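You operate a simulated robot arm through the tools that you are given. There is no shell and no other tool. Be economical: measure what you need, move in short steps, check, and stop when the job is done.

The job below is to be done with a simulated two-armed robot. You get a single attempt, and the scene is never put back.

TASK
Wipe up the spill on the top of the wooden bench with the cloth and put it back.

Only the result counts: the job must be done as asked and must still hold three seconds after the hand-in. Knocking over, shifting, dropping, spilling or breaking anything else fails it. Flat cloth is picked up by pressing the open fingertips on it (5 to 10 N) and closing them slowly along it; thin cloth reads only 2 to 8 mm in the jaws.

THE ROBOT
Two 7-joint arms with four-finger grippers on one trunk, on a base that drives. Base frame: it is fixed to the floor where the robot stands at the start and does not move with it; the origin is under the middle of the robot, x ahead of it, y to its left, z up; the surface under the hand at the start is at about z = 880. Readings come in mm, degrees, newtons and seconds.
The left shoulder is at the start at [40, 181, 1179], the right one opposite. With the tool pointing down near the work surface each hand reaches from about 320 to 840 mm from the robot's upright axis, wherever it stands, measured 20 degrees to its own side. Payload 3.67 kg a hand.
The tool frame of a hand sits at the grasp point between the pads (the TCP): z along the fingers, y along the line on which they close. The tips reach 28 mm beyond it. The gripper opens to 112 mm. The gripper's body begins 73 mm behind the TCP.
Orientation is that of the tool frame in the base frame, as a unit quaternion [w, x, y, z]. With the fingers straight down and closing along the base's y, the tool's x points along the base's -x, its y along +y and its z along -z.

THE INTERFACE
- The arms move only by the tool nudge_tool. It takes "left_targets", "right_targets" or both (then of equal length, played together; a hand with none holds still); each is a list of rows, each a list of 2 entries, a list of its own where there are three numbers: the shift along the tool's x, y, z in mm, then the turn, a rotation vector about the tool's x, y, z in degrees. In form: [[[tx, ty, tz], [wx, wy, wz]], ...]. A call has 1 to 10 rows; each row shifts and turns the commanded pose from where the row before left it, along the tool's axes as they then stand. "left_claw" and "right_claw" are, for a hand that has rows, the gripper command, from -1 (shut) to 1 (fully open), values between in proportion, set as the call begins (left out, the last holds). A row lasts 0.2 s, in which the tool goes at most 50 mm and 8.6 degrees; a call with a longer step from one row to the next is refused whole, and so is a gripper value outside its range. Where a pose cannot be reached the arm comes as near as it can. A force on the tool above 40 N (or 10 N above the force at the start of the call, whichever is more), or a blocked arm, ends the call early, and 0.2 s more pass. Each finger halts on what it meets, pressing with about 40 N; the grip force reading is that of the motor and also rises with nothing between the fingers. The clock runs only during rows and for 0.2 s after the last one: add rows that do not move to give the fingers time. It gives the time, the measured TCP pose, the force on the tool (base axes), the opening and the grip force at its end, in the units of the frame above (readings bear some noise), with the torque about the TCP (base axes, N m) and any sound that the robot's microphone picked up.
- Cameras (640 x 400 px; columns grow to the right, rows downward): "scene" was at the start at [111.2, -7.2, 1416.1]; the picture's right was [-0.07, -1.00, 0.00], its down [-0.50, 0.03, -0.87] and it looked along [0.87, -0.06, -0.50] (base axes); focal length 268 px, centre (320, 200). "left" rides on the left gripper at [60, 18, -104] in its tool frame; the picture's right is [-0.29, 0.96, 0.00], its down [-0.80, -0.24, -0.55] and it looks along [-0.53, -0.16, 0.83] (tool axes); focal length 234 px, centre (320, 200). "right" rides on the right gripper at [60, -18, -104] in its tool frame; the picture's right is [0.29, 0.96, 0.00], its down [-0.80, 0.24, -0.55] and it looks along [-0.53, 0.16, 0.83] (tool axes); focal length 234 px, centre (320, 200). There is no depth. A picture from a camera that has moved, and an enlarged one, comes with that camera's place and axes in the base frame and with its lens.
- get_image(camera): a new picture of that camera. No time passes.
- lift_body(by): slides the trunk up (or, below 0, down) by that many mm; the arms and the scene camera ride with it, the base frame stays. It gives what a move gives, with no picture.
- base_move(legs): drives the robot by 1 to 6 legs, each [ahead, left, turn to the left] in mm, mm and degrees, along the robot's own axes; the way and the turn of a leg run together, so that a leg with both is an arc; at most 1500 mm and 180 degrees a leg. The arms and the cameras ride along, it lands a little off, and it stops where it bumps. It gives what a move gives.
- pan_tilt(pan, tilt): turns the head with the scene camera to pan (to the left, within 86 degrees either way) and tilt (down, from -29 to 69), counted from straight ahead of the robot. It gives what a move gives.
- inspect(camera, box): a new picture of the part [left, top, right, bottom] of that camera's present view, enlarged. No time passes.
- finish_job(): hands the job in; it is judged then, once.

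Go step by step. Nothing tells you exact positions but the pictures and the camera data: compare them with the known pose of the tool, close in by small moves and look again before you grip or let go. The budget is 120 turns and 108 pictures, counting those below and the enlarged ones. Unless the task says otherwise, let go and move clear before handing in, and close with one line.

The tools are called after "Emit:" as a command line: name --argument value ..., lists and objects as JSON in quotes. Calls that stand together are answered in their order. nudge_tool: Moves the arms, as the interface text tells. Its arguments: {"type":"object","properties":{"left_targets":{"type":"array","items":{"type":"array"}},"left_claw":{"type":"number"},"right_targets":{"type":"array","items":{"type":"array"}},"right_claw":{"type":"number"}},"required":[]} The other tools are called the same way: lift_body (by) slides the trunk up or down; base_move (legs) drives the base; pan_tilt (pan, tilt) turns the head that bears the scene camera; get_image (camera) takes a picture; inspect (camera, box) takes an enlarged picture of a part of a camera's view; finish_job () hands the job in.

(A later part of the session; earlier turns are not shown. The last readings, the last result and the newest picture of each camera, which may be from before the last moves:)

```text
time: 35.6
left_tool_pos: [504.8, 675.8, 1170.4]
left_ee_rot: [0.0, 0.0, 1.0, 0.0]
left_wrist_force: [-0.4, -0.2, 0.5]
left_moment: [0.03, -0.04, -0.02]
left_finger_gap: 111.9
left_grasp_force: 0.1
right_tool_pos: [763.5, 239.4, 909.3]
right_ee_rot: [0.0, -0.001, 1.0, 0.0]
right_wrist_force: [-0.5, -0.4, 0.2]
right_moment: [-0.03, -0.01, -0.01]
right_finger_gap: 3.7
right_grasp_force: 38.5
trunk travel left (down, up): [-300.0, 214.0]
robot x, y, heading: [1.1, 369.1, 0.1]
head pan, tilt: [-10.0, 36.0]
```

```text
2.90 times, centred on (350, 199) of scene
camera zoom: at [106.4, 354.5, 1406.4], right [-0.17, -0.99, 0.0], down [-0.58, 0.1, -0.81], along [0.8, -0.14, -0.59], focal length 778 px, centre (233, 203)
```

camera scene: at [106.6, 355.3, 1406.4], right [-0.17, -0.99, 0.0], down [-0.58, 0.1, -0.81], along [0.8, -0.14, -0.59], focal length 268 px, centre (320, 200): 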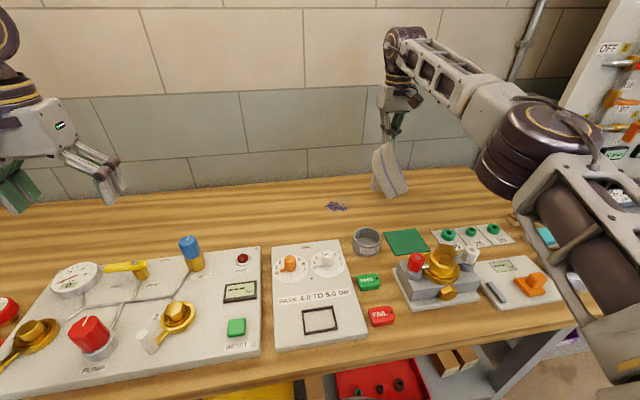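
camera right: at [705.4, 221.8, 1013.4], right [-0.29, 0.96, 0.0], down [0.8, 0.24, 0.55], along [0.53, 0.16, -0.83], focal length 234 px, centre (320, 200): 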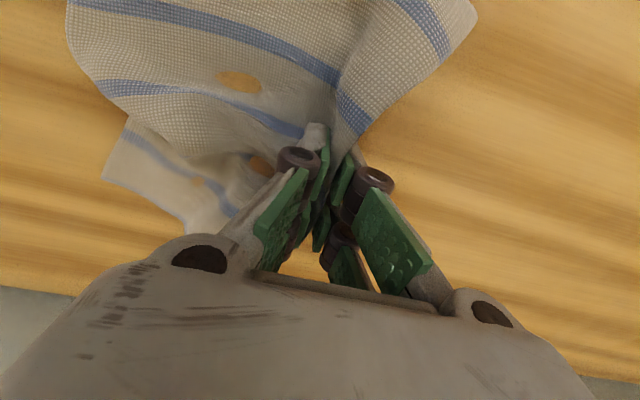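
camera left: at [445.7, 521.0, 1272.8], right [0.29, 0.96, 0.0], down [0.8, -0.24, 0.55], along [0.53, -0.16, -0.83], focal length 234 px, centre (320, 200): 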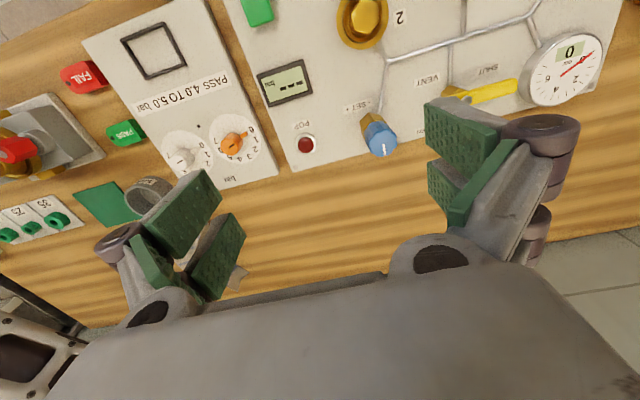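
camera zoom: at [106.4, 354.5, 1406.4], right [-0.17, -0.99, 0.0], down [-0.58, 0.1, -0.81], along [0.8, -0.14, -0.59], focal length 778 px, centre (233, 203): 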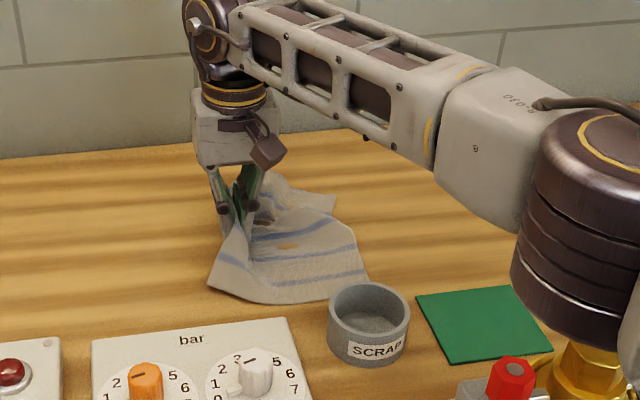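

The cloth is close to the cup. I'll lift it straight up, slightly forward, and check what is left on the bench.

Emit:
nudge_tool --right_targets '[[[-2, 0, -15], [0, 0, 0]], [[-2, 5, -25], [0, 0, 0]], [[-2, 8, -30], [0, 0, 0]], [[0, 10, -30], [0, 0, 0]], [[0, 10, -30], [0, 0, 0]], [[0, 15, -30], [0, 0, 0]], [[0, 15, -30], [0, 0, 0]], [[0, 15, -25], [0, 0, 0]], [[0, 0, 0], [0, 0, 0]]]'

Emit:
inspect --camera "scene" --box '[240, 130, 460, 268]'

```text
time: 37.6
left_tool_pos: [506.3, 676.7, 1168.8]
left_ee_rot: [0.0, -0.001, 1.0, 0.001]
left_wrist_force: [0.7, -0.2, -0.6]
left_moment: [-0.02, -0.01, 0.01]
left_finger_gap: 111.9
left_grasp_force: 0.0
right_tool_pos: [751.6, 303.6, 1113.7]
right_ee_rot: [-0.001, -0.001, 1.0, 0.0]
right_wrist_force: [0.3, 0.0, 0.5]
right_moment: [-0.04, -0.02, 0.0]
right_finger_gap: 3.8
right_grasp_force: 37.5
right hand out of reach, approached as far as the arm can: row 6, 7, 8
trunk travel left (down, up): [-300.0, 214.0]
robot x, y, heading: [-0.4, 371.4, 0.2]
head pan, tilt: [-10.0, 36.0]
```

```text
2.90 times, centred on (350, 199) of scene
camera zoom: at [107.0, 354.6, 1406.4], right [-0.17, -0.99, 0.0], down [-0.58, 0.1, -0.81], along [0.8, -0.14, -0.59], focal length 778 px, centre (233, 203)
```

zoom: 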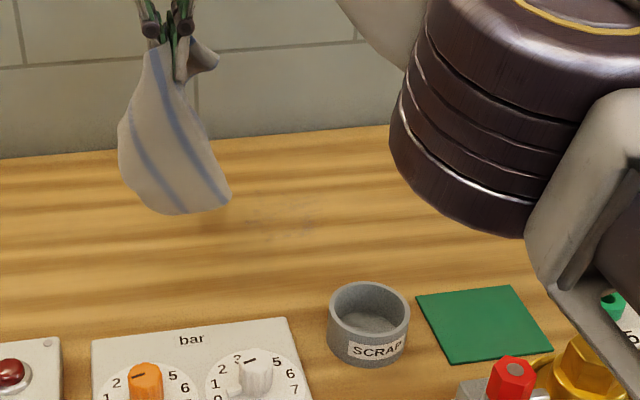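

Nearly all of it is gone. I'll zoom in on the faint remains.

Emit:
inspect --camera "scene" --box '[300, 180, 380, 230]'

Emit:
get_image --camera "right"

```text
8.00 times, centred on (340, 205) of scene
camera zoom: at [107.0, 354.6, 1406.4], right [-0.17, -0.99, 0.0], down [-0.58, 0.1, -0.81], along [0.8, -0.14, -0.59], focal length 2146 px, centre (160, 160)
```

zoom: 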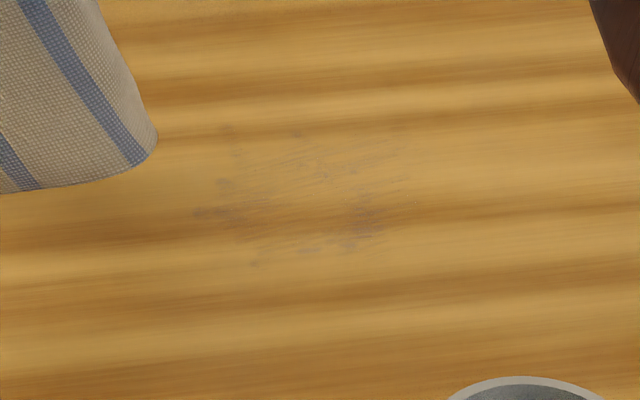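

```text
73 pictures are left
camera right: at [692.4, 285.0, 1218.9], right [-0.29, 0.96, 0.0], down [0.8, 0.24, 0.55], along [0.53, 0.16, -0.83], focal length 234 px, centre (320, 200)
```

right: 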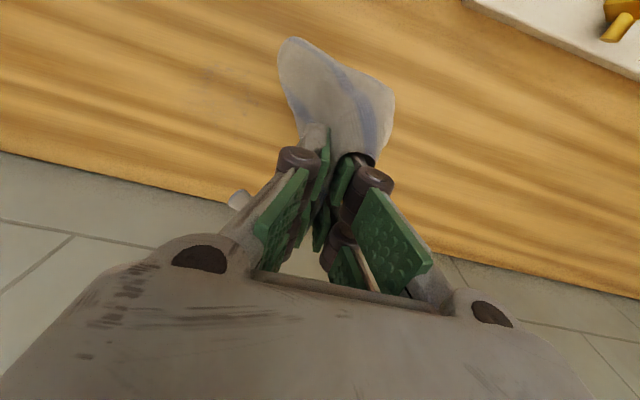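

A faint haze remains over x 760–800 and y 130–218, so I'll make one more round of wiping. First, bring the cloth back right.

Emit:
nudge_tool --right_targets '[[[-2, -28, 0], [0, 0, 0]], [[-2, -32, 0], [0, 0, 0]], [[-2, -32, 0], [0, 0, 0]], [[-2, -32, 0], [0, 0, 0]], [[-2, -32, 0], [0, 0, 0]], [[-2, -32, 0], [0, 0, 0]], [[-2, -32, 0], [0, 0, 0]], [[-2, -32, 0], [0, 0, 0]], [[0, 0, 0], [0, 0, 0]]]'

Emit:
nudge_tool --right_targets '[[[0, 4, 22], [0, 0, 0]], [[0, 8, 22], [0, 0, 0]], [[0, 8, 22], [0, 0, 0]], [[-1, 8, 22], [0, 0, 0]], [[-1, 8, 22], [0, 0, 0]], [[-1, 8, 22], [0, 0, 0]], [[-1, 8, 22], [0, 0, 0]], [[-1, 8, 22], [0, 0, 0]], [[-1, 6, 18], [0, 0, 0]], [[0, 0, 0], [0, 0, 0]]]'

Emit:
get_image --camera "right"

```text
time: 39.6
left_tool_pos: [505.9, 675.9, 1169.0]
left_ee_rot: [0.001, -0.001, 1.0, -0.001]
left_wrist_force: [0.4, -0.2, -0.1]
left_moment: [-0.02, 0.02, -0.01]
left_finger_gap: 112.2
left_grasp_force: 0.1
right_tool_pos: [765.7, 52.0, 1111.5]
right_ee_rot: [0.0, 0.0, 1.0, 0.001]
right_wrist_force: [-0.1, -0.5, -6.2]
right_moment: [-0.06, -0.01, 0.0]
right_finger_gap: 3.5
right_grasp_force: 35.2
trunk travel left (down, up): [-300.0, 214.0]
robot x, y, heading: [-2.1, 373.2, 0.0]
head pan, tilt: [-10.0, 36.0]
```

```text
time: 41.8
left_tool_pos: [506.9, 676.7, 1166.8]
left_ee_rot: [0.0, 0.0, 1.0, 0.0]
left_wrist_force: [-0.4, -0.4, 0.6]
left_moment: [-0.01, 0.01, 0.03]
left_finger_gap: 112.2
left_grasp_force: 0.0
right_tool_pos: [772.2, 117.3, 919.6]
right_ee_rot: [0.0, -0.001, 1.0, -0.001]
right_wrist_force: [2.0, 5.7, 8.2]
right_moment: [-0.03, -0.24, 0.09]
right_finger_gap: 3.4
right_grasp_force: 36.7
trunk travel left (down, up): [-300.0, 214.0]
robot x, y, heading: [1.5, 372.7, 0.1]
head pan, tilt: [-10.0, 36.0]
```

```text
72 pictures are left
camera right: at [713.3, 99.0, 1023.0], right [-0.29, 0.96, 0.0], down [0.8, 0.24, 0.55], along [0.53, 0.16, -0.83], focal length 234 px, centre (320, 200)
```

right: 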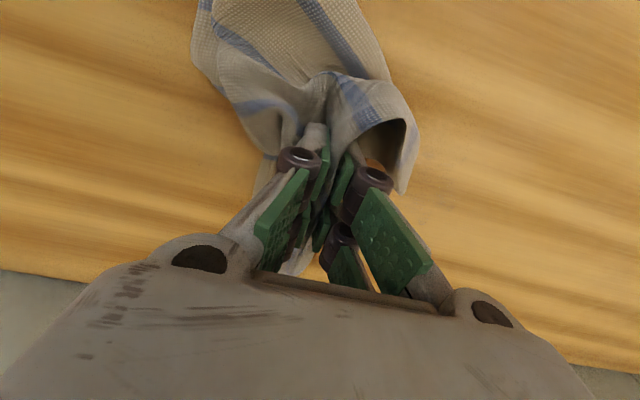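

The cloth is bunched under the fingers at 8 N. I'll wipe left at x≈790, return at 775, then go left again at 762.

Emit:
nudge_tool --right_targets '[[[-18, 0, 2], [0, 0, 0]], [[0, 14, 2], [0, 0, 0]], [[0, 14, 1], [0, 0, 0]], [[0, 14, 1], [0, 0, 0]], [[0, 14, 1], [0, 0, 0]], [[0, 14, 1], [0, 0, 0]], [[0, 14, 0], [0, 0, 0]], [[0, 14, 0], [0, 0, 0]], [[0, 14, 0], [0, 0, 0]], [[0, 0, 0], [0, 0, 0]]]'

Emit:
nudge_tool --right_targets '[[[14, 0, 1.5], [0, 0, 0]], [[0, -14, 0], [0, 0, 0]], [[0, -14, 0], [0, 0, 0]], [[0, -14, 0], [0, 0, 0]], [[0, -14, 0], [0, 0, 0]], [[0, -14, 0], [0, 0, 0]], [[0, -14, 0], [0, 0, 0]], [[0, -14, 0], [0, 0, 0]], [[0, 0, 0], [0, 0, 0]]]'

Emit:
nudge_tool --right_targets '[[[12, 0, 0], [0, 0, 0]], [[0, 14, 0], [0, 0, 0]], [[0, 14, 0], [0, 0, 0]], [[0, 14, 0], [0, 0, 0]], [[0, 14, 0], [0, 0, 0]], [[0, 14, 0], [0, 0, 0]], [[0, 14, 0], [0, 0, 0]], [[0, 14, 0], [0, 0, 0]], [[0, 0, 0], [0, 0, 0]]]'

Emit:
inspect --camera "scene" --box '[240, 130, 460, 268]'

```text
time: 44.0
left_tool_pos: [506.0, 675.9, 1168.4]
left_ee_rot: [0.0, -0.001, 1.0, 0.0]
left_wrist_force: [0.0, 0.1, 0.1]
left_moment: [0.02, -0.01, 0.0]
left_finger_gap: 111.8
left_grasp_force: 0.1
right_tool_pos: [783.8, 228.7, 910.7]
right_ee_rot: [0.0, -0.001, 1.0, -0.001]
right_wrist_force: [-0.4, 0.2, 6.0]
right_moment: [-0.04, -0.04, 0.0]
right_finger_gap: 4.3
right_grasp_force: 39.9
right hand out of reach, approached as far as the arm can: row 7, 9
trunk travel left (down, up): [-300.0, 214.0]
robot x, y, heading: [-0.5, 369.7, 0.3]
head pan, tilt: [-10.0, 36.0]
```

```text
time: 46.0
left_tool_pos: [504.5, 677.6, 1168.3]
left_ee_rot: [0.0, 0.0, 1.0, 0.0]
left_wrist_force: [-0.3, 0.1, 0.0]
left_moment: [-0.01, -0.03, -0.04]
left_finger_gap: 112.1
left_grasp_force: 0.0
right_tool_pos: [769.7, 131.9, 909.4]
right_ee_rot: [0.0, -0.001, 1.0, -0.001]
right_wrist_force: [0.5, 0.6, 3.7]
right_moment: [-0.07, 0.0, 0.01]
right_finger_gap: 4.7
right_grasp_force: 37.8
trunk travel left (down, up): [-300.0, 214.0]
robot x, y, heading: [-4.6, 371.8, -0.0]
head pan, tilt: [-10.0, 36.0]
```

```text
time: 48.0
left_tool_pos: [504.8, 677.1, 1169.6]
left_ee_rot: [0.0, -0.001, 1.0, 0.0]
left_wrist_force: [0.7, 0.5, -0.6]
left_moment: [0.01, -0.01, -0.01]
left_finger_gap: 112.2
left_grasp_force: 0.1
right_tool_pos: [756.7, 228.6, 910.4]
right_ee_rot: [-0.001, -0.001, 1.0, 0.0]
right_wrist_force: [-0.4, -0.4, 7.6]
right_moment: [0.23, -0.12, 0.02]
right_finger_gap: 1.4
right_grasp_force: 36.2
trunk travel left (down, up): [-300.0, 214.0]
robot x, y, heading: [-3.4, 366.9, 0.4]
head pan, tilt: [-10.0, 36.0]
```

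```text
2.90 times, centred on (350, 199) of scene
camera zoom: at [105.6, 354.6, 1406.5], right [-0.17, -0.99, 0.0], down [-0.58, 0.1, -0.81], along [0.8, -0.14, -0.59], focal length 778 px, centre (233, 203)
```

zoom: 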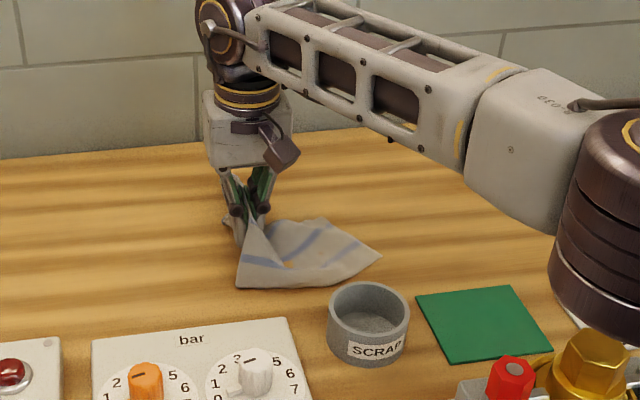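

Now I'll lift again and check the bench.

Emit:
nudge_tool --right_targets '[[[-2, 0, -15], [0, 0, 0]], [[-2, 5, -25], [0, 0, 0]], [[-2, 8, -30], [0, 0, 0]], [[0, 10, -30], [0, 0, 0]], [[0, 10, -30], [0, 0, 0]], [[0, 15, -30], [0, 0, 0]], [[0, 15, -25], [0, 0, 0]], [[0, 10, -15], [0, 0, 0]], [[0, 0, 0], [0, 0, 0]]]'

Emit:
inspect --camera "scene" --box '[300, 180, 380, 230]'

Emit:
get_image --camera "scene"

```text
time: 50.0
left_tool_pos: [505.5, 677.6, 1168.6]
left_ee_rot: [0.0, -0.001, 1.0, 0.0]
left_wrist_force: [0.6, 0.2, 0.7]
left_moment: [0.02, 0.02, -0.01]
left_finger_gap: 112.2
left_grasp_force: 0.1
right_tool_pos: [755.1, 299.1, 1109.2]
right_ee_rot: [-0.001, 0.0, 1.0, 0.0]
right_wrist_force: [0.9, 1.9, -2.7]
right_moment: [-0.1, 0.07, 0.05]
right_finger_gap: 3.5
right_grasp_force: 37.0
right hand out of reach, approached as far as the arm can: row 7, 8
trunk travel left (down, up): [-300.0, 214.0]
robot x, y, heading: [2.3, 371.1, 0.4]
head pan, tilt: [-10.0, 36.0]
```

```text
8.00 times, centred on (340, 205) of scene
camera zoom: at [106.8, 355.2, 1406.4], right [-0.17, -0.99, 0.0], down [-0.58, 0.1, -0.81], along [0.8, -0.14, -0.59], focal length 2146 px, centre (160, 160)
```

zoom: 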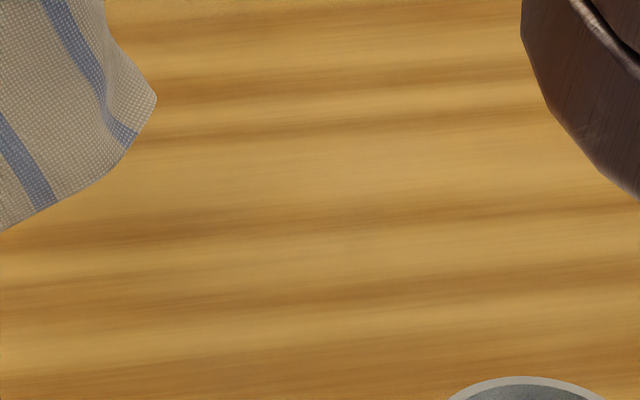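

```text
69 pictures are left
camera scene: at [106.8, 355.2, 1406.4], right [-0.17, -0.99, 0.0], down [-0.58, 0.1, -0.81], along [0.8, -0.14, -0.59], focal length 268 px, centre (320, 200)
```

scene: 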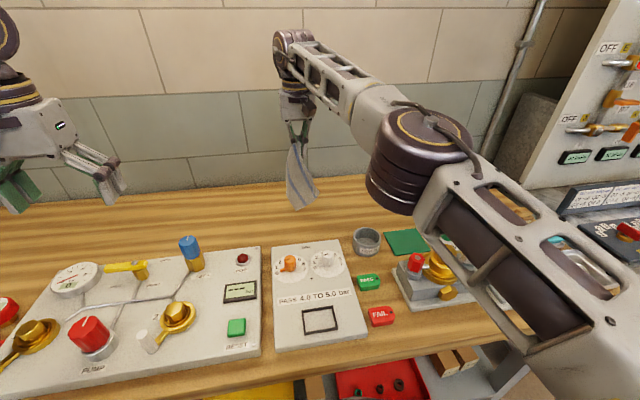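

The bench is clean. I'll raise the cloth a little and drive back right to return it.

Emit:
nudge_tool --right_targets '[[[8, 0, -20], [0, 0, 0]], [[8, 0, -20], [0, 0, 0]], [[0, 0, 0], [0, 0, 0]]]'

Emit:
base_move --legs '[[0, -330, 0]]'

Emit:
get_image --camera "scene"

Emit:
get_image --camera "right"

```text
time: 50.8
left_tool_pos: [506.5, 676.5, 1169.3]
left_ee_rot: [0.0, -0.001, 1.0, 0.0]
left_wrist_force: [0.3, -0.5, -0.6]
left_moment: [0.02, 0.01, 0.0]
left_finger_gap: 111.9
left_grasp_force: 0.0
right_tool_pos: [738.7, 298.7, 1150.0]
right_ee_rot: [0.0, 0.0, 1.0, 0.0]
right_wrist_force: [-0.2, -1.8, -1.8]
right_moment: [-0.2, -0.07, 0.0]
right_finger_gap: 4.4
right_grasp_force: 46.3
trunk travel left (down, up): [-300.0, 214.0]
robot x, y, heading: [-2.8, 368.0, 0.3]
head pan, tilt: [-10.0, 36.0]
```

```text
time: 53.0
left_tool_pos: [506.9, 346.4, 1169.9]
left_ee_rot: [0.0, 0.001, 1.0, 0.0]
left_wrist_force: [-0.2, 0.2, -0.4]
left_moment: [-0.01, 0.0, 0.02]
left_finger_gap: 112.0
left_grasp_force: 0.0
right_tool_pos: [738.1, -32.4, 1148.7]
right_ee_rot: [0.0, 0.001, 1.0, 0.001]
right_wrist_force: [-0.1, 0.9, -1.5]
right_moment: [-0.03, 0.0, 0.0]
right_finger_gap: 4.4
right_grasp_force: 43.4
trunk travel left (down, up): [-300.0, 214.0]
robot x, y, heading: [1.5, 43.0, -0.2]
head pan, tilt: [-10.0, 36.0]
```

```text
68 pictures are left
camera scene: at [106.7, 25.4, 1406.4], right [-0.17, -0.98, 0.0], down [-0.58, 0.1, -0.81], along [0.8, -0.14, -0.59], focal length 268 px, centre (320, 200)
```

scene: 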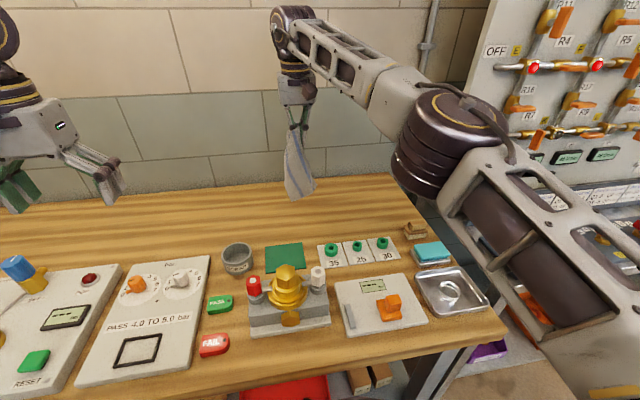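

```text
67 pictures are left
camera right: at [680.2, -49.9, 1254.1], right [-0.29, 0.96, 0.0], down [0.8, 0.24, 0.55], along [0.53, 0.16, -0.83], focal length 234 px, centre (320, 200)
```

right: 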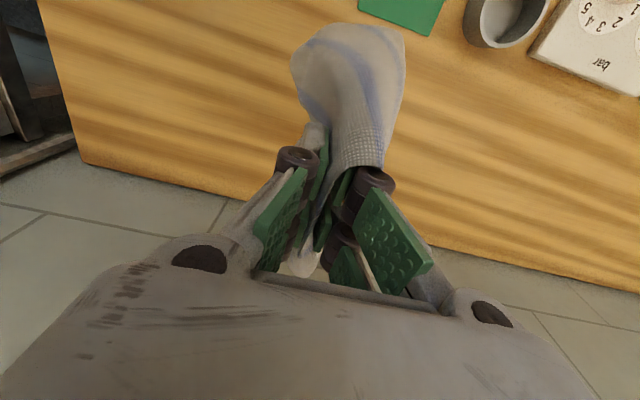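

Next I'll move over the right edge of the cloth's original place, then lower while moving left so it lays out again.

Emit:
nudge_tool --right_targets '[[[-3, -20, 4], [0, 0, 0]], [[-4, -26, 5], [0, 0, 0]], [[-4, -26, 5], [0, 0, 0]], [[-4, -26, 5], [0, 0, 0]], [[-4, -26, 5], [0, 0, 0]], [[-4, -26, 5], [0, 0, 0]], [[-4, -26, 5], [0, 0, 0]], [[-5, -26, 6], [0, 0, 0]], [[0, 0, 0], [0, 0, 0]], [[0, 0, 0], [0, 0, 0]]]'

Emit:
nudge_tool --right_targets '[[[0, 0, 10], [0, 0, 0]], [[0, 0, 10], [0, 0, 0]], [[0, 4, 12], [0, 0, 0]], [[-1, 10, 14], [0, 0, 0]], [[-1, 14, 14], [0, 0, 0]], [[0, 0, 0], [0, 0, 0]]]'

Emit:
get_image --camera "scene"

Emit:
get_image --camera "right"

```text
time: 55.2
left_tool_pos: [506.1, 347.2, 1168.3]
left_ee_rot: [0.001, 0.0, 1.0, -0.001]
left_wrist_force: [0.4, 0.4, -1.2]
left_moment: [0.0, 0.03, 0.0]
left_finger_gap: 112.0
left_grasp_force: 0.0
right_tool_pos: [770.2, -234.6, 1109.4]
right_ee_rot: [0.0, -0.001, 1.0, 0.0]
right_wrist_force: [-1.2, 1.5, 3.2]
right_moment: [0.2, -0.05, 0.05]
right_finger_gap: 1.6
right_grasp_force: 36.5
trunk travel left (down, up): [-300.0, 214.0]
robot x, y, heading: [-6.0, 42.2, -0.1]
head pan, tilt: [-10.0, 36.0]
```

```text
time: 56.6
left_tool_pos: [506.4, 346.9, 1169.4]
left_ee_rot: [0.0, 0.001, 1.0, 0.0]
left_wrist_force: [0.3, 0.2, -0.3]
left_moment: [-0.05, -0.01, 0.0]
left_finger_gap: 111.8
left_grasp_force: 0.1
right_tool_pos: [771.4, -204.2, 1048.6]
right_ee_rot: [0.0, 0.001, 1.0, 0.0]
right_wrist_force: [-0.4, 0.3, 1.3]
right_moment: [0.04, -0.02, 0.0]
right_finger_gap: 4.1
right_grasp_force: 37.3
trunk travel left (down, up): [-300.0, 214.0]
robot x, y, heading: [2.0, 40.6, 0.1]
head pan, tilt: [-10.0, 36.0]
```

```text
66 pictures are left
camera scene: at [106.6, 25.0, 1406.5], right [-0.17, -0.98, 0.0], down [-0.58, 0.1, -0.81], along [0.8, -0.14, -0.59], focal length 268 px, centre (320, 200)
```

scene: 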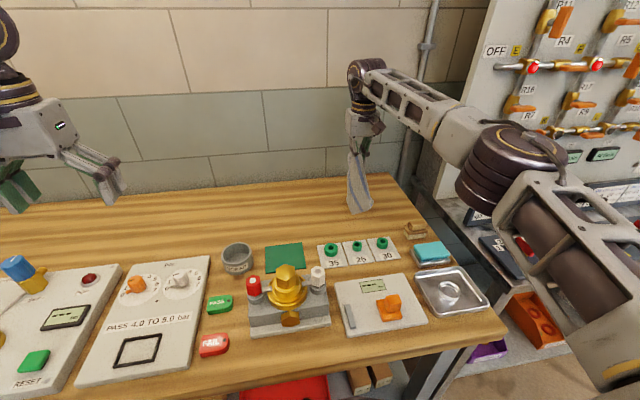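

```text
65 pictures are left
camera right: at [713.3, -223.7, 1153.5], right [-0.29, 0.96, 0.0], down [0.8, 0.24, 0.55], along [0.53, 0.16, -0.83], focal length 234 px, centre (320, 200)
```

right: 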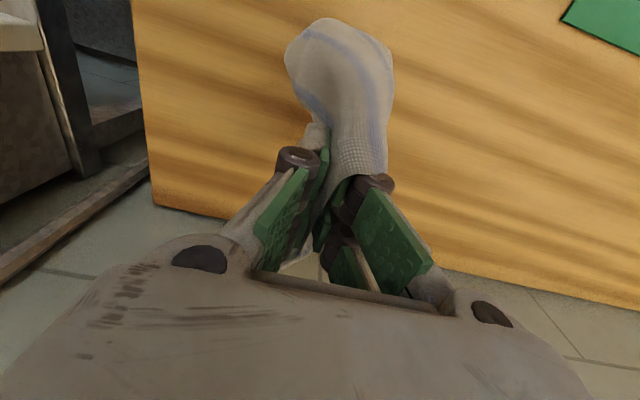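

The lower edge is touching the bench now. I'll continue down and to the left.

Emit:
nudge_tool --right_targets '[[[0, 12, 14], [0, 0, 0]], [[-1, 14, 15], [0, 0, 0]], [[-1, 15, 15], [0, 0, 0]], [[-1, 16, 15], [0, 0, 0]], [[-1, 17, 15], [0, 0, 0]], [[-1, 18, 15], [0, 0, 0]], [[0, 18, 15], [0, 0, 0]], [[0, 18, 14], [0, 0, 0]], [[0, 15, 12], [0, 0, 0]], [[0, 0, 0], [0, 0, 0]]]'

Emit:
get_image --camera "right"

Emit:
inspect --camera "scene" --box '[240, 130, 460, 268]'

```text
time: 58.8
left_tool_pos: [506.9, 345.7, 1169.5]
left_ee_rot: [0.0, 0.001, 1.0, 0.001]
left_wrist_force: [0.4, -0.9, 0.9]
left_moment: [0.02, 0.0, -0.04]
left_finger_gap: 111.9
left_grasp_force: 0.0
right_tool_pos: [776.0, -63.4, 919.7]
right_ee_rot: [0.0, 0.001, 1.0, 0.0]
right_wrist_force: [0.1, 0.4, -0.4]
right_moment: [-0.14, 0.02, 0.03]
right_finger_gap: 4.6
right_grasp_force: 42.6
trunk travel left (down, up): [-300.0, 214.0]
robot x, y, heading: [3.4, 44.3, 0.1]
head pan, tilt: [-10.0, 36.0]
```

```text
64 pictures are left
camera right: at [717.8, -81.0, 1024.7], right [-0.29, 0.96, 0.0], down [0.8, 0.24, 0.55], along [0.53, 0.16, -0.83], focal length 234 px, centre (320, 200)
```

right: 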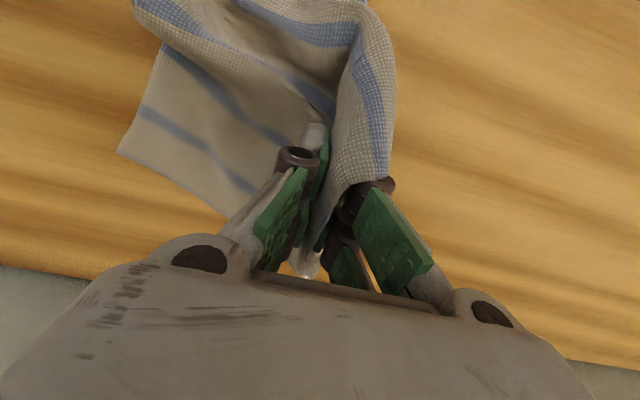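

```text
2.90 times, centred on (350, 199) of scene
camera zoom: at [106.7, 24.2, 1406.5], right [-0.17, -0.98, 0.0], down [-0.58, 0.1, -0.81], along [0.8, -0.14, -0.59], focal length 778 px, centre (233, 203)
```

zoom: 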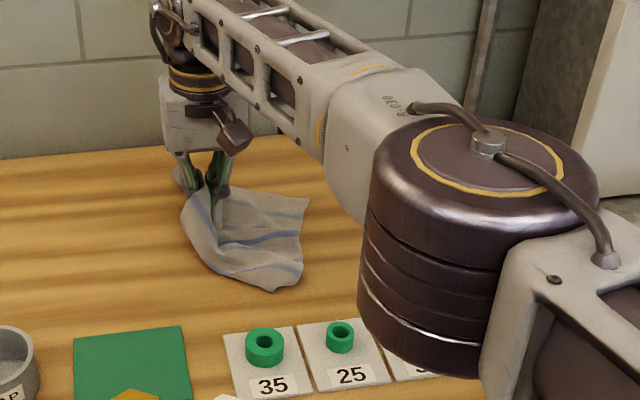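

It's roughly in place but about 30–40 mm left and near of the original spot, and crumpled. I'll lift and re-lay it, starting further right and dragging left more to straighten it.

Emit:
nudge_tool --right_targets '[[[0, -10, -25], [0, 0, 0]], [[0, -20, -30], [0, 0, 0]], [[0, -25, -30], [0, 0, 0]], [[0, -30, -30], [0, 0, 0]], [[0, -30, -30], [0, 0, 0]], [[0, -30, -20], [0, 0, 0]], [[0, -30, 0], [0, 0, 0]], [[0, -30, 0], [0, 0, 0]], [[0, -25, 0], [0, 0, 0]], [[0, 0, 0], [0, 0, 0]]]'

Emit:
get_image --camera "scene"

Emit:
get_image --camera "right"

```text
time: 61.0
left_tool_pos: [506.5, 346.1, 1169.3]
left_ee_rot: [-0.001, 0.001, 1.0, 0.001]
left_wrist_force: [-0.3, 0.6, 0.1]
left_moment: [0.03, 0.02, 0.01]
left_finger_gap: 111.9
left_grasp_force: 0.1
right_tool_pos: [773.1, -279.6, 1084.8]
right_ee_rot: [0.002, 0.0, 1.0, -0.001]
right_wrist_force: [0.9, -1.5, 3.1]
right_moment: [0.25, -0.04, -0.06]
right_finger_gap: 1.4
right_grasp_force: 35.9
right hand out of reach, approached as far as the arm can: row 9
trunk travel left (down, up): [-300.0, 214.0]
robot x, y, heading: [-1.4, 45.3, 0.2]
head pan, tilt: [-10.0, 36.0]
```

```text
62 pictures are left
camera scene: at [107.2, 25.7, 1406.4], right [-0.17, -0.98, 0.0], down [-0.58, 0.1, -0.81], along [0.8, -0.14, -0.59], focal length 268 px, centre (320, 200)
```

scene: 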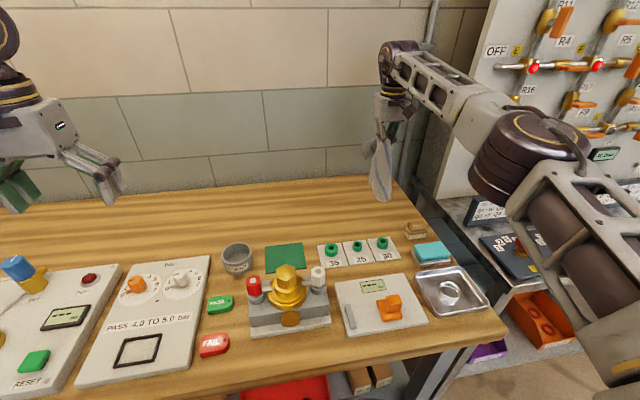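

```text
61 pictures are left
camera right: at [714.1, -297.0, 1188.6], right [-0.29, 0.96, 0.0], down [0.8, 0.24, 0.56], along [0.53, 0.16, -0.83], focal length 234 px, centre (320, 200)
```

right: 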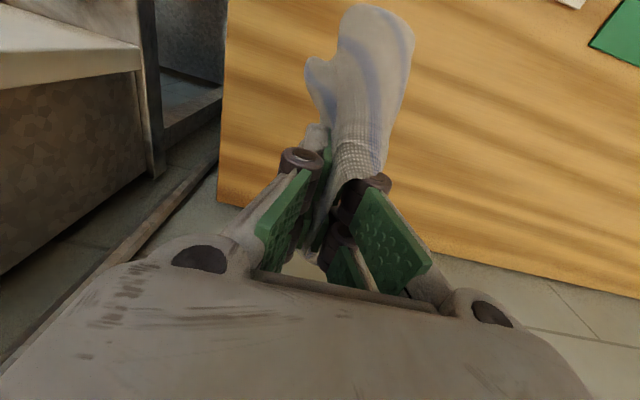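

I'll descend while moving left, then drag the last part low.

Emit:
nudge_tool --right_targets '[[[0, 2, 18], [0, 0, 0]], [[0, 5, 18], [0, 0, 0]], [[-1, 10, 18], [0, 0, 0]], [[-1, 14, 18], [0, 0, 0]], [[-2, 16, 18], [0, 0, 0]], [[-2, 18, 18], [0, 0, 0]], [[-2, 20, 18], [0, 0, 0]], [[-2, 20, 18], [0, 0, 0]], [[-2, 20, 16], [0, 0, 0]], [[0, 0, 0], [0, 0, 0]]]'

Emit:
nudge_tool --right_targets '[[[0, 15, 4], [0, 0, 0]], [[0, 15, 2], [0, 0, 0]], [[0, 15, 0], [0, 0, 0]], [[0, 15, 0], [0, 0, 0]], [[0, 0, 0], [0, 0, 0]]]'

Emit:
get_image --camera "right"

Emit:
inspect --camera "scene" --box '[240, 130, 460, 268]'

```text
time: 63.2
left_tool_pos: [506.0, 345.9, 1169.0]
left_ee_rot: [0.0, 0.0, 1.0, 0.0]
left_wrist_force: [0.1, 0.3, 0.3]
left_moment: [-0.01, -0.03, -0.05]
left_finger_gap: 112.1
left_grasp_force: 0.0
right_tool_pos: [785.6, -153.8, 925.3]
right_ee_rot: [0.0, 0.0, 1.0, 0.0]
right_wrist_force: [0.2, 0.9, -1.6]
right_moment: [-0.11, -0.01, -0.01]
right_finger_gap: 4.0
right_grasp_force: 39.4
trunk travel left (down, up): [-300.0, 214.0]
robot x, y, heading: [0.7, 43.1, 0.2]
head pan, tilt: [-10.0, 36.0]
```

```text
time: 64.4
left_tool_pos: [506.4, 346.6, 1169.2]
left_ee_rot: [0.0, 0.001, 1.0, -0.001]
left_wrist_force: [-0.8, 0.2, -1.0]
left_moment: [-0.02, 0.0, 0.01]
left_finger_gap: 111.9
left_grasp_force: 0.0
right_tool_pos: [782.3, -95.3, 918.4]
right_ee_rot: [0.0, 0.001, 1.0, 0.0]
right_wrist_force: [0.6, -0.2, 1.2]
right_moment: [-0.06, 0.03, -0.01]
right_finger_gap: 3.7
right_grasp_force: 37.2
trunk travel left (down, up): [-300.0, 214.0]
robot x, y, heading: [1.3, 45.1, 0.0]
head pan, tilt: [-10.0, 36.0]
```

```text
60 pictures are left
camera right: at [723.7, -113.2, 1022.5], right [-0.29, 0.96, 0.0], down [0.8, 0.24, 0.55], along [0.53, 0.16, -0.83], focal length 234 px, centre (320, 200)
```

right: 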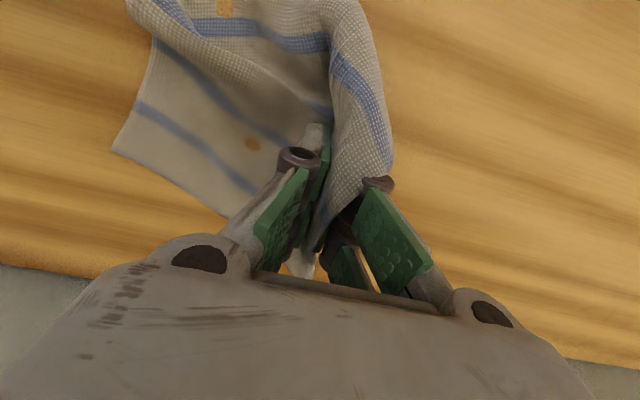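

```text
2.90 times, centred on (350, 199) of scene
camera zoom: at [106.8, 24.7, 1406.4], right [-0.17, -0.98, 0.0], down [-0.58, 0.1, -0.81], along [0.8, -0.14, -0.59], focal length 778 px, centre (233, 203)
```

zoom: 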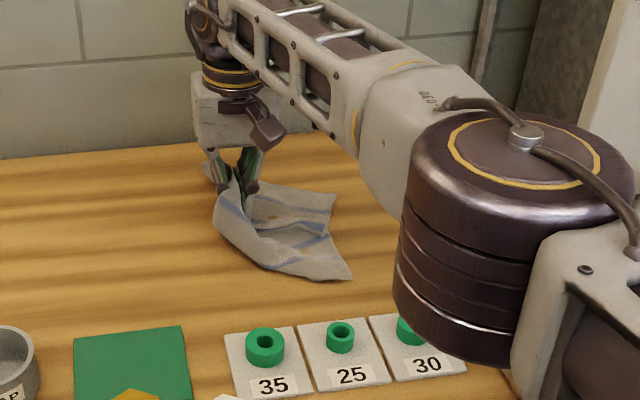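

It's close to the original place now, with its centre at about (763, -136). I'll lower slightly and release.

Emit:
nudge_tool --right_targets '[[[0, 0, 5], [0, 0, 0]], [[0, 0, 3], [0, 0, 0]], [[0, 0, 0], [0, 0, 0]]]'

Emit:
nudge_tool --right_targets '[[[0, 0, 0], [0, 0, 0]], [[0, 0, 0], [0, 0, 0]]]' --right_claw -0.6

Emit:
nudge_tool --right_targets '[[[0, 0, -10], [0, 0, 0]], [[0, 0, -15], [0, 0, 0]], [[0, 0, -20], [0, 0, 0]], [[0, 0, -25], [0, 0, 0]], [[0, 0, -25], [0, 0, 0]], [[0, 0, 0], [0, 0, 0]]]'

Emit:
get_image --camera "right"

Emit:
inspect --camera "scene" --box '[240, 130, 460, 268]'

```text
time: 65.2
left_tool_pos: [505.5, 344.8, 1167.9]
left_ee_rot: [0.0, 0.001, 1.0, 0.0]
left_wrist_force: [-0.1, -0.7, -0.1]
left_moment: [0.0, 0.0, 0.02]
left_finger_gap: 111.8
left_grasp_force: 0.0
right_tool_pos: [781.2, -96.6, 909.8]
right_ee_rot: [0.0, 0.0, 1.0, 0.001]
right_wrist_force: [-0.6, 2.8, 1.7]
right_moment: [0.2, -0.03, -0.03]
right_finger_gap: 1.7
right_grasp_force: 39.7
right hand out of reach, approached as far as the arm can: row 1
trunk travel left (down, up): [-300.0, 214.0]
robot x, y, heading: [1.0, 37.4, 0.0]
head pan, tilt: [-10.0, 36.0]
```

```text
time: 65.8
left_tool_pos: [506.9, 345.7, 1169.1]
left_ee_rot: [-0.001, 0.001, 1.0, 0.0]
left_wrist_force: [0.0, -0.6, 1.6]
left_moment: [0.01, -0.01, -0.02]
left_finger_gap: 112.3
left_grasp_force: 0.0
right_tool_pos: [782.6, -95.4, 910.3]
right_ee_rot: [-0.001, 0.002, 1.0, -0.001]
right_wrist_force: [0.2, -0.9, 3.2]
right_moment: [-0.01, 0.07, 0.02]
right_finger_gap: 22.3
right_grasp_force: 0.1
trunk travel left (down, up): [-300.0, 214.0]
robot x, y, heading: [-1.6, 41.9, 0.1]
head pan, tilt: [-10.0, 36.0]
```

```text
time: 67.2
left_tool_pos: [507.2, 345.4, 1168.3]
left_ee_rot: [0.0, 0.0, 1.0, 0.0]
left_wrist_force: [-0.2, -0.4, 0.0]
left_moment: [0.02, 0.02, -0.01]
left_finger_gap: 112.3
left_grasp_force: 0.0
right_tool_pos: [782.7, -95.5, 1005.3]
right_ee_rot: [0.001, 0.0, 1.0, 0.0]
right_wrist_force: [1.3, 0.2, -0.6]
right_moment: [0.04, 0.02, -0.05]
right_finger_gap: 22.6
right_grasp_force: 0.0
trunk travel left (down, up): [-300.0, 214.0]
robot x, y, heading: [-2.7, 41.8, 0.0]
head pan, tilt: [-10.0, 36.0]
```

```text
58 pictures are left
camera right: at [723.9, -114.4, 1110.2], right [-0.29, 0.96, 0.0], down [0.8, 0.24, 0.55], along [0.53, 0.16, -0.83], focal length 234 px, centre (320, 200)
```

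right: 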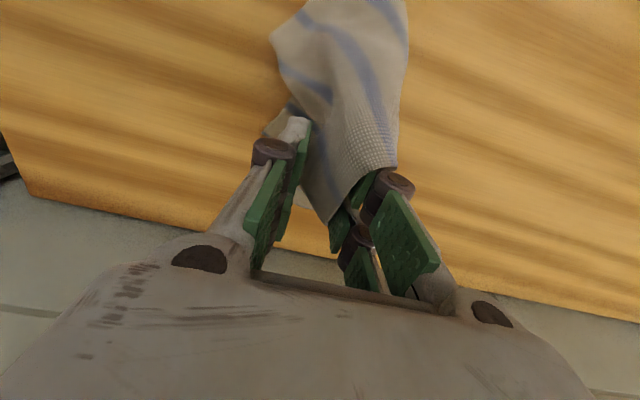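

```text
2.90 times, centred on (350, 199) of scene
camera zoom: at [107.4, 24.5, 1406.4], right [-0.17, -0.98, 0.0], down [-0.58, 0.1, -0.81], along [0.8, -0.14, -0.59], focal length 778 px, centre (233, 203)
```

zoom: 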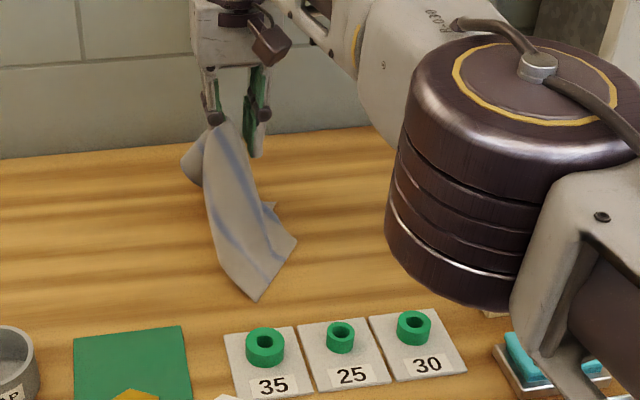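

The cloth came up draped on one finger. I'll look closer.

Emit:
inspect --camera "right" --box '[200, 80, 480, 280]'

Emit:
inspect --camera "scene" --box '[290, 140, 370, 240]'

```text
2.00 times, centred on (340, 180) of right
camera zoom: at [723.9, -114.4, 1110.2], right [-0.29, 0.96, 0.0], down [0.8, 0.24, 0.55], along [0.53, 0.16, -0.83], focal length 468 px, centre (280, 240)
```

zoom: 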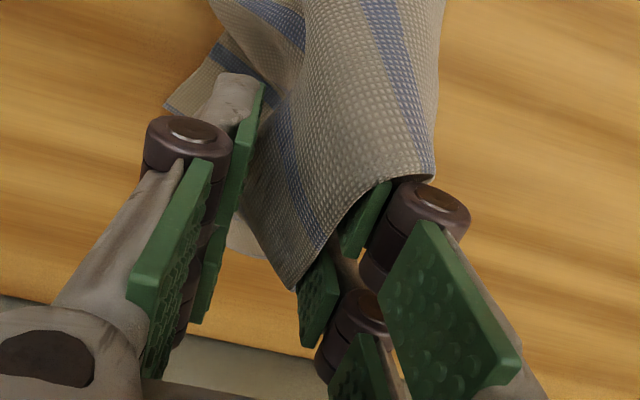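

```text
4.00 times, centred on (330, 190) of scene
camera zoom: at [107.4, 24.5, 1406.4], right [-0.17, -0.98, 0.0], down [-0.58, 0.1, -0.81], along [0.8, -0.14, -0.59], focal length 1073 px, centre (280, 240)
```

zoom: 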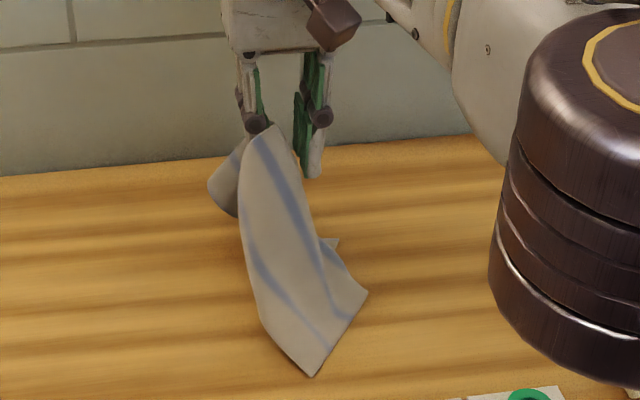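

The cloth is wrapped around the left finger. I'll lower it back to the bench, open wider there to work the finger loose, then check.

Emit:
nudge_tool --right_targets '[[[0, -5, 25], [0, 0, 0]], [[0, -5, 25], [0, 0, 0]], [[0, 0, 20], [0, 0, 0]], [[0, 0, 15], [0, 0, 0]], [[0, 0, 8], [0, 0, 0]], [[0, 0, 0], [0, 0, 0]]]'

Emit:
nudge_tool --right_targets '[[[0, 0, 0], [0, 0, 0]], [[0, 0, 0], [0, 0, 0]], [[0, 0, 0], [0, 0, 0]]]' --right_claw 0.4

Emit:
get_image --camera "right"

Emit:
inspect --camera "scene" --box '[270, 150, 390, 240]'

```text
time: 68.6
left_tool_pos: [506.3, 347.3, 1169.8]
left_ee_rot: [0.0, 0.001, 1.0, 0.0]
left_wrist_force: [0.0, -0.1, -0.3]
left_moment: [-0.02, -0.01, -0.02]
left_finger_gap: 112.1
left_grasp_force: 0.0
right_tool_pos: [783.0, -106.1, 913.2]
right_ee_rot: [0.0, -0.001, 1.0, -0.001]
right_wrist_force: [0.1, -0.2, 1.4]
right_moment: [-0.05, 0.0, 0.01]
right_finger_gap: 22.6
right_grasp_force: 0.3
trunk travel left (down, up): [-300.0, 214.0]
robot x, y, heading: [-0.8, 41.0, 0.1]
head pan, tilt: [-10.0, 36.0]
```

```text
time: 69.4
left_tool_pos: [506.2, 344.7, 1168.8]
left_ee_rot: [0.0, 0.001, 1.0, 0.0]
left_wrist_force: [-0.1, -1.0, 0.5]
left_moment: [0.03, 0.0, -0.02]
left_finger_gap: 111.9
left_grasp_force: 0.0
right_tool_pos: [783.9, -105.9, 911.8]
right_ee_rot: [-0.001, 0.0, 1.0, 0.0]
right_wrist_force: [0.2, 0.0, -0.5]
right_moment: [0.02, 0.0, -0.02]
right_finger_gap: 78.5
right_grasp_force: 0.2
trunk travel left (down, up): [-300.0, 214.0]
robot x, y, heading: [-1.8, 42.7, 0.2]
head pan, tilt: [-10.0, 36.0]
```

```text
54 pictures are left
camera right: at [724.4, -124.5, 1016.4], right [-0.29, 0.96, 0.0], down [0.8, 0.24, 0.55], along [0.53, 0.16, -0.83], focal length 234 px, centre (320, 200)
```

right: 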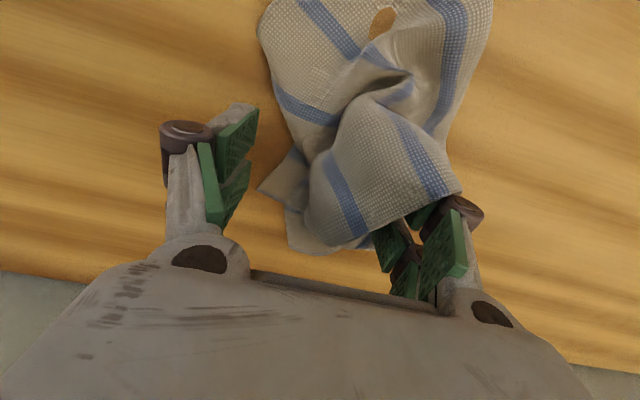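

```text
4.44 times, centred on (330, 195) of scene
camera zoom: at [106.9, 24.9, 1406.4], right [-0.17, -0.98, 0.0], down [-0.58, 0.1, -0.81], along [0.8, -0.14, -0.59], focal length 1192 px, centre (276, 222)
```

zoom: 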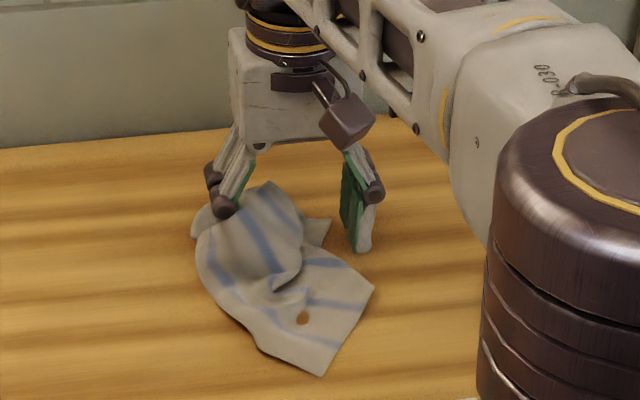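

The cloth seems to wrap the left finger from the inner side. I'll move the hand left at bench level to slip the finger out.

Emit:
nudge_tool --right_targets '[[[0, 10, 0], [0, 0, 0]], [[0, 15, 0], [0, 0, 0]], [[0, 15, 0], [0, 0, 0]], [[0, 0, 0], [0, 0, 0]]]'

Emit:
get_image --camera "right"

Emit:
inspect --camera "scene" --box '[270, 150, 390, 240]'

```text
time: 70.4
left_tool_pos: [506.5, 345.9, 1168.2]
left_ee_rot: [0.0, 0.001, 1.0, 0.0]
left_wrist_force: [0.2, -0.2, -0.3]
left_moment: [-0.03, -0.01, 0.0]
left_finger_gap: 112.0
left_grasp_force: 0.0
right_tool_pos: [777.2, -67.4, 910.5]
right_ee_rot: [0.0, 0.001, 1.0, 0.001]
right_wrist_force: [-0.1, 0.1, -0.2]
right_moment: [0.01, -0.01, -0.01]
right_finger_gap: 78.5
right_grasp_force: 0.0
right hand out of reach, approached as far as the arm can: row 2
trunk travel left (down, up): [-300.0, 214.0]
robot x, y, heading: [-3.7, 43.2, -0.2]
head pan, tilt: [-10.0, 36.0]
```

```text
52 pictures are left
camera right: at [718.4, -85.3, 1015.8], right [-0.29, 0.96, 0.0], down [0.8, 0.24, 0.55], along [0.53, 0.16, -0.83], focal length 234 px, centre (320, 200)
```

right: 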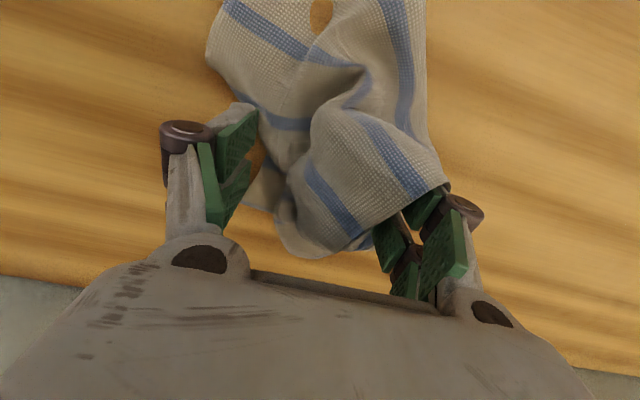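

```text
4.44 times, centred on (330, 195) of scene
camera zoom: at [106.8, 25.3, 1406.4], right [-0.17, -0.98, 0.0], down [-0.58, 0.1, -0.81], along [0.8, -0.14, -0.59], focal length 1192 px, centre (276, 222)
```

zoom: 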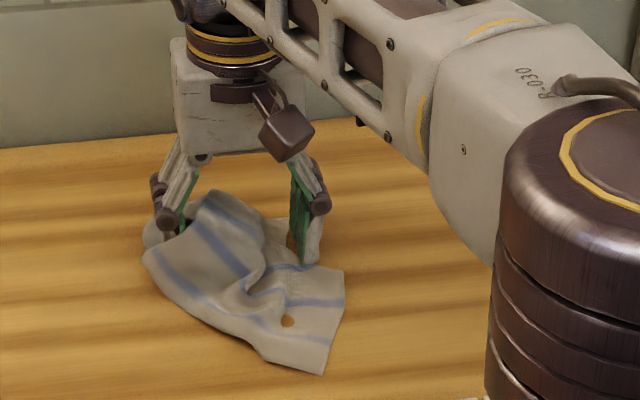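

Emit:
inspect --camera "scene" --box '[286, 170, 342, 210]'

Emit:
inspect --camera "left" --box '[0, 100, 320, 300]'

```text
10.00 times, centred on (314, 190) of scene
camera zoom: at [106.8, 25.3, 1406.4], right [-0.17, -0.98, 0.0], down [-0.58, 0.1, -0.81], along [0.8, -0.14, -0.59], focal length 2682 px, centre (380, 300)
```

zoom: 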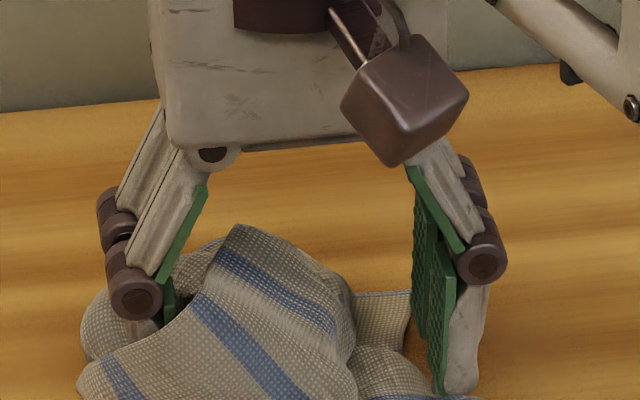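

```text
2.00 times, centred on (160, 200) of left
camera zoom: at [446.1, 362.5, 1272.8], right [0.29, 0.96, 0.0], down [0.8, -0.24, 0.55], along [0.53, -0.16, -0.83], focal length 468 px, centre (640, 200)
```

zoom: 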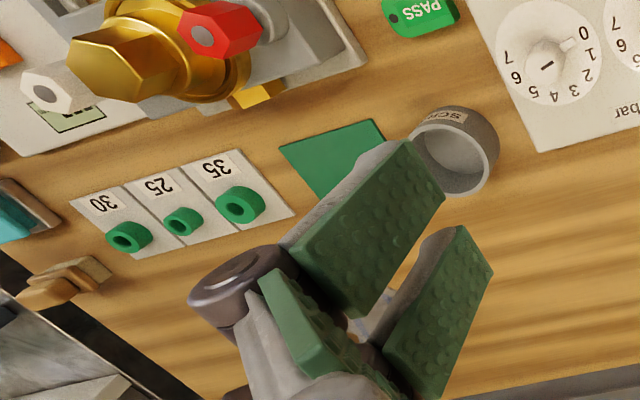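

The finger now appears to stand in an open-topped fold. I'll lift slowly and check.

Emit:
nudge_tool --right_targets '[[[0, 0, -5], [0, 0, 0]], [[0, 0, -5], [0, 0, 0]], [[0, 0, -8], [0, 0, 0]], [[0, 0, -10], [0, 0, 0]], [[0, 0, -10], [0, 0, 0]], [[0, 0, 0], [0, 0, 0]]]'

Emit:
inspect --camera "scene" --box '[270, 150, 390, 240]'

Emit:
get_image --camera "right"

```text
time: 71.8
left_tool_pos: [506.5, 345.2, 1168.7]
left_ee_rot: [0.0, 0.001, 1.0, 0.001]
left_wrist_force: [0.2, 0.2, 0.3]
left_moment: [-0.01, -0.04, 0.01]
left_finger_gap: 112.2
left_grasp_force: 0.0
right_tool_pos: [777.5, -66.4, 948.5]
right_ee_rot: [0.0, 0.0, 1.0, 0.0]
right_wrist_force: [0.5, -0.5, 0.9]
right_moment: [0.02, 0.0, 0.02]
right_finger_gap: 78.2
right_grasp_force: 0.0
trunk travel left (down, up): [-300.0, 214.0]
robot x, y, heading: [0.9, 38.4, 0.1]
head pan, tilt: [-10.0, 36.0]
```

```text
4.44 times, centred on (330, 195) of scene
camera zoom: at [107.1, 24.8, 1406.4], right [-0.17, -0.98, 0.0], down [-0.58, 0.1, -0.81], along [0.8, -0.14, -0.59], focal length 1192 px, centre (276, 222)
```

zoom: 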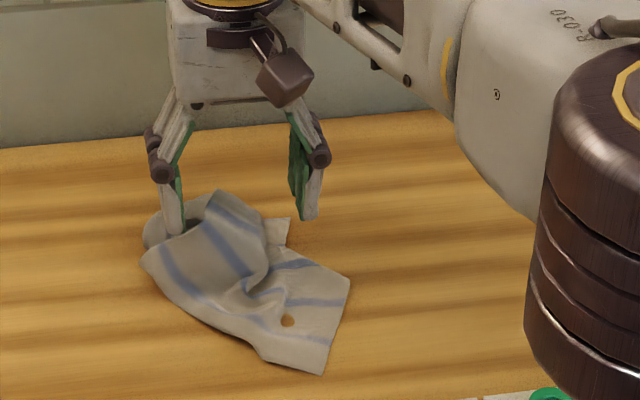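

```text
47 pictures are left
camera right: at [718.9, -84.5, 1053.7], right [-0.29, 0.96, 0.0], down [0.8, 0.24, 0.55], along [0.53, 0.16, -0.83], focal length 234 px, centre (320, 200)
```

right: 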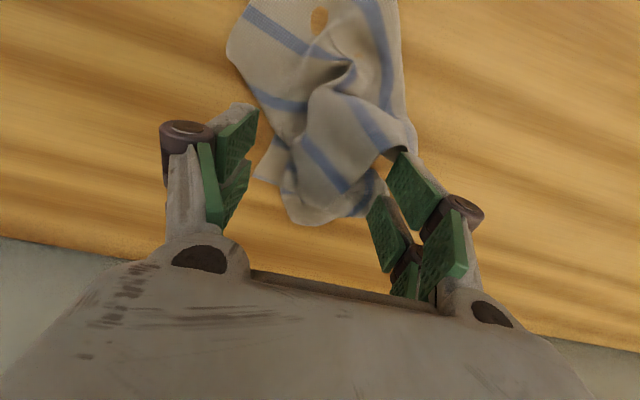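

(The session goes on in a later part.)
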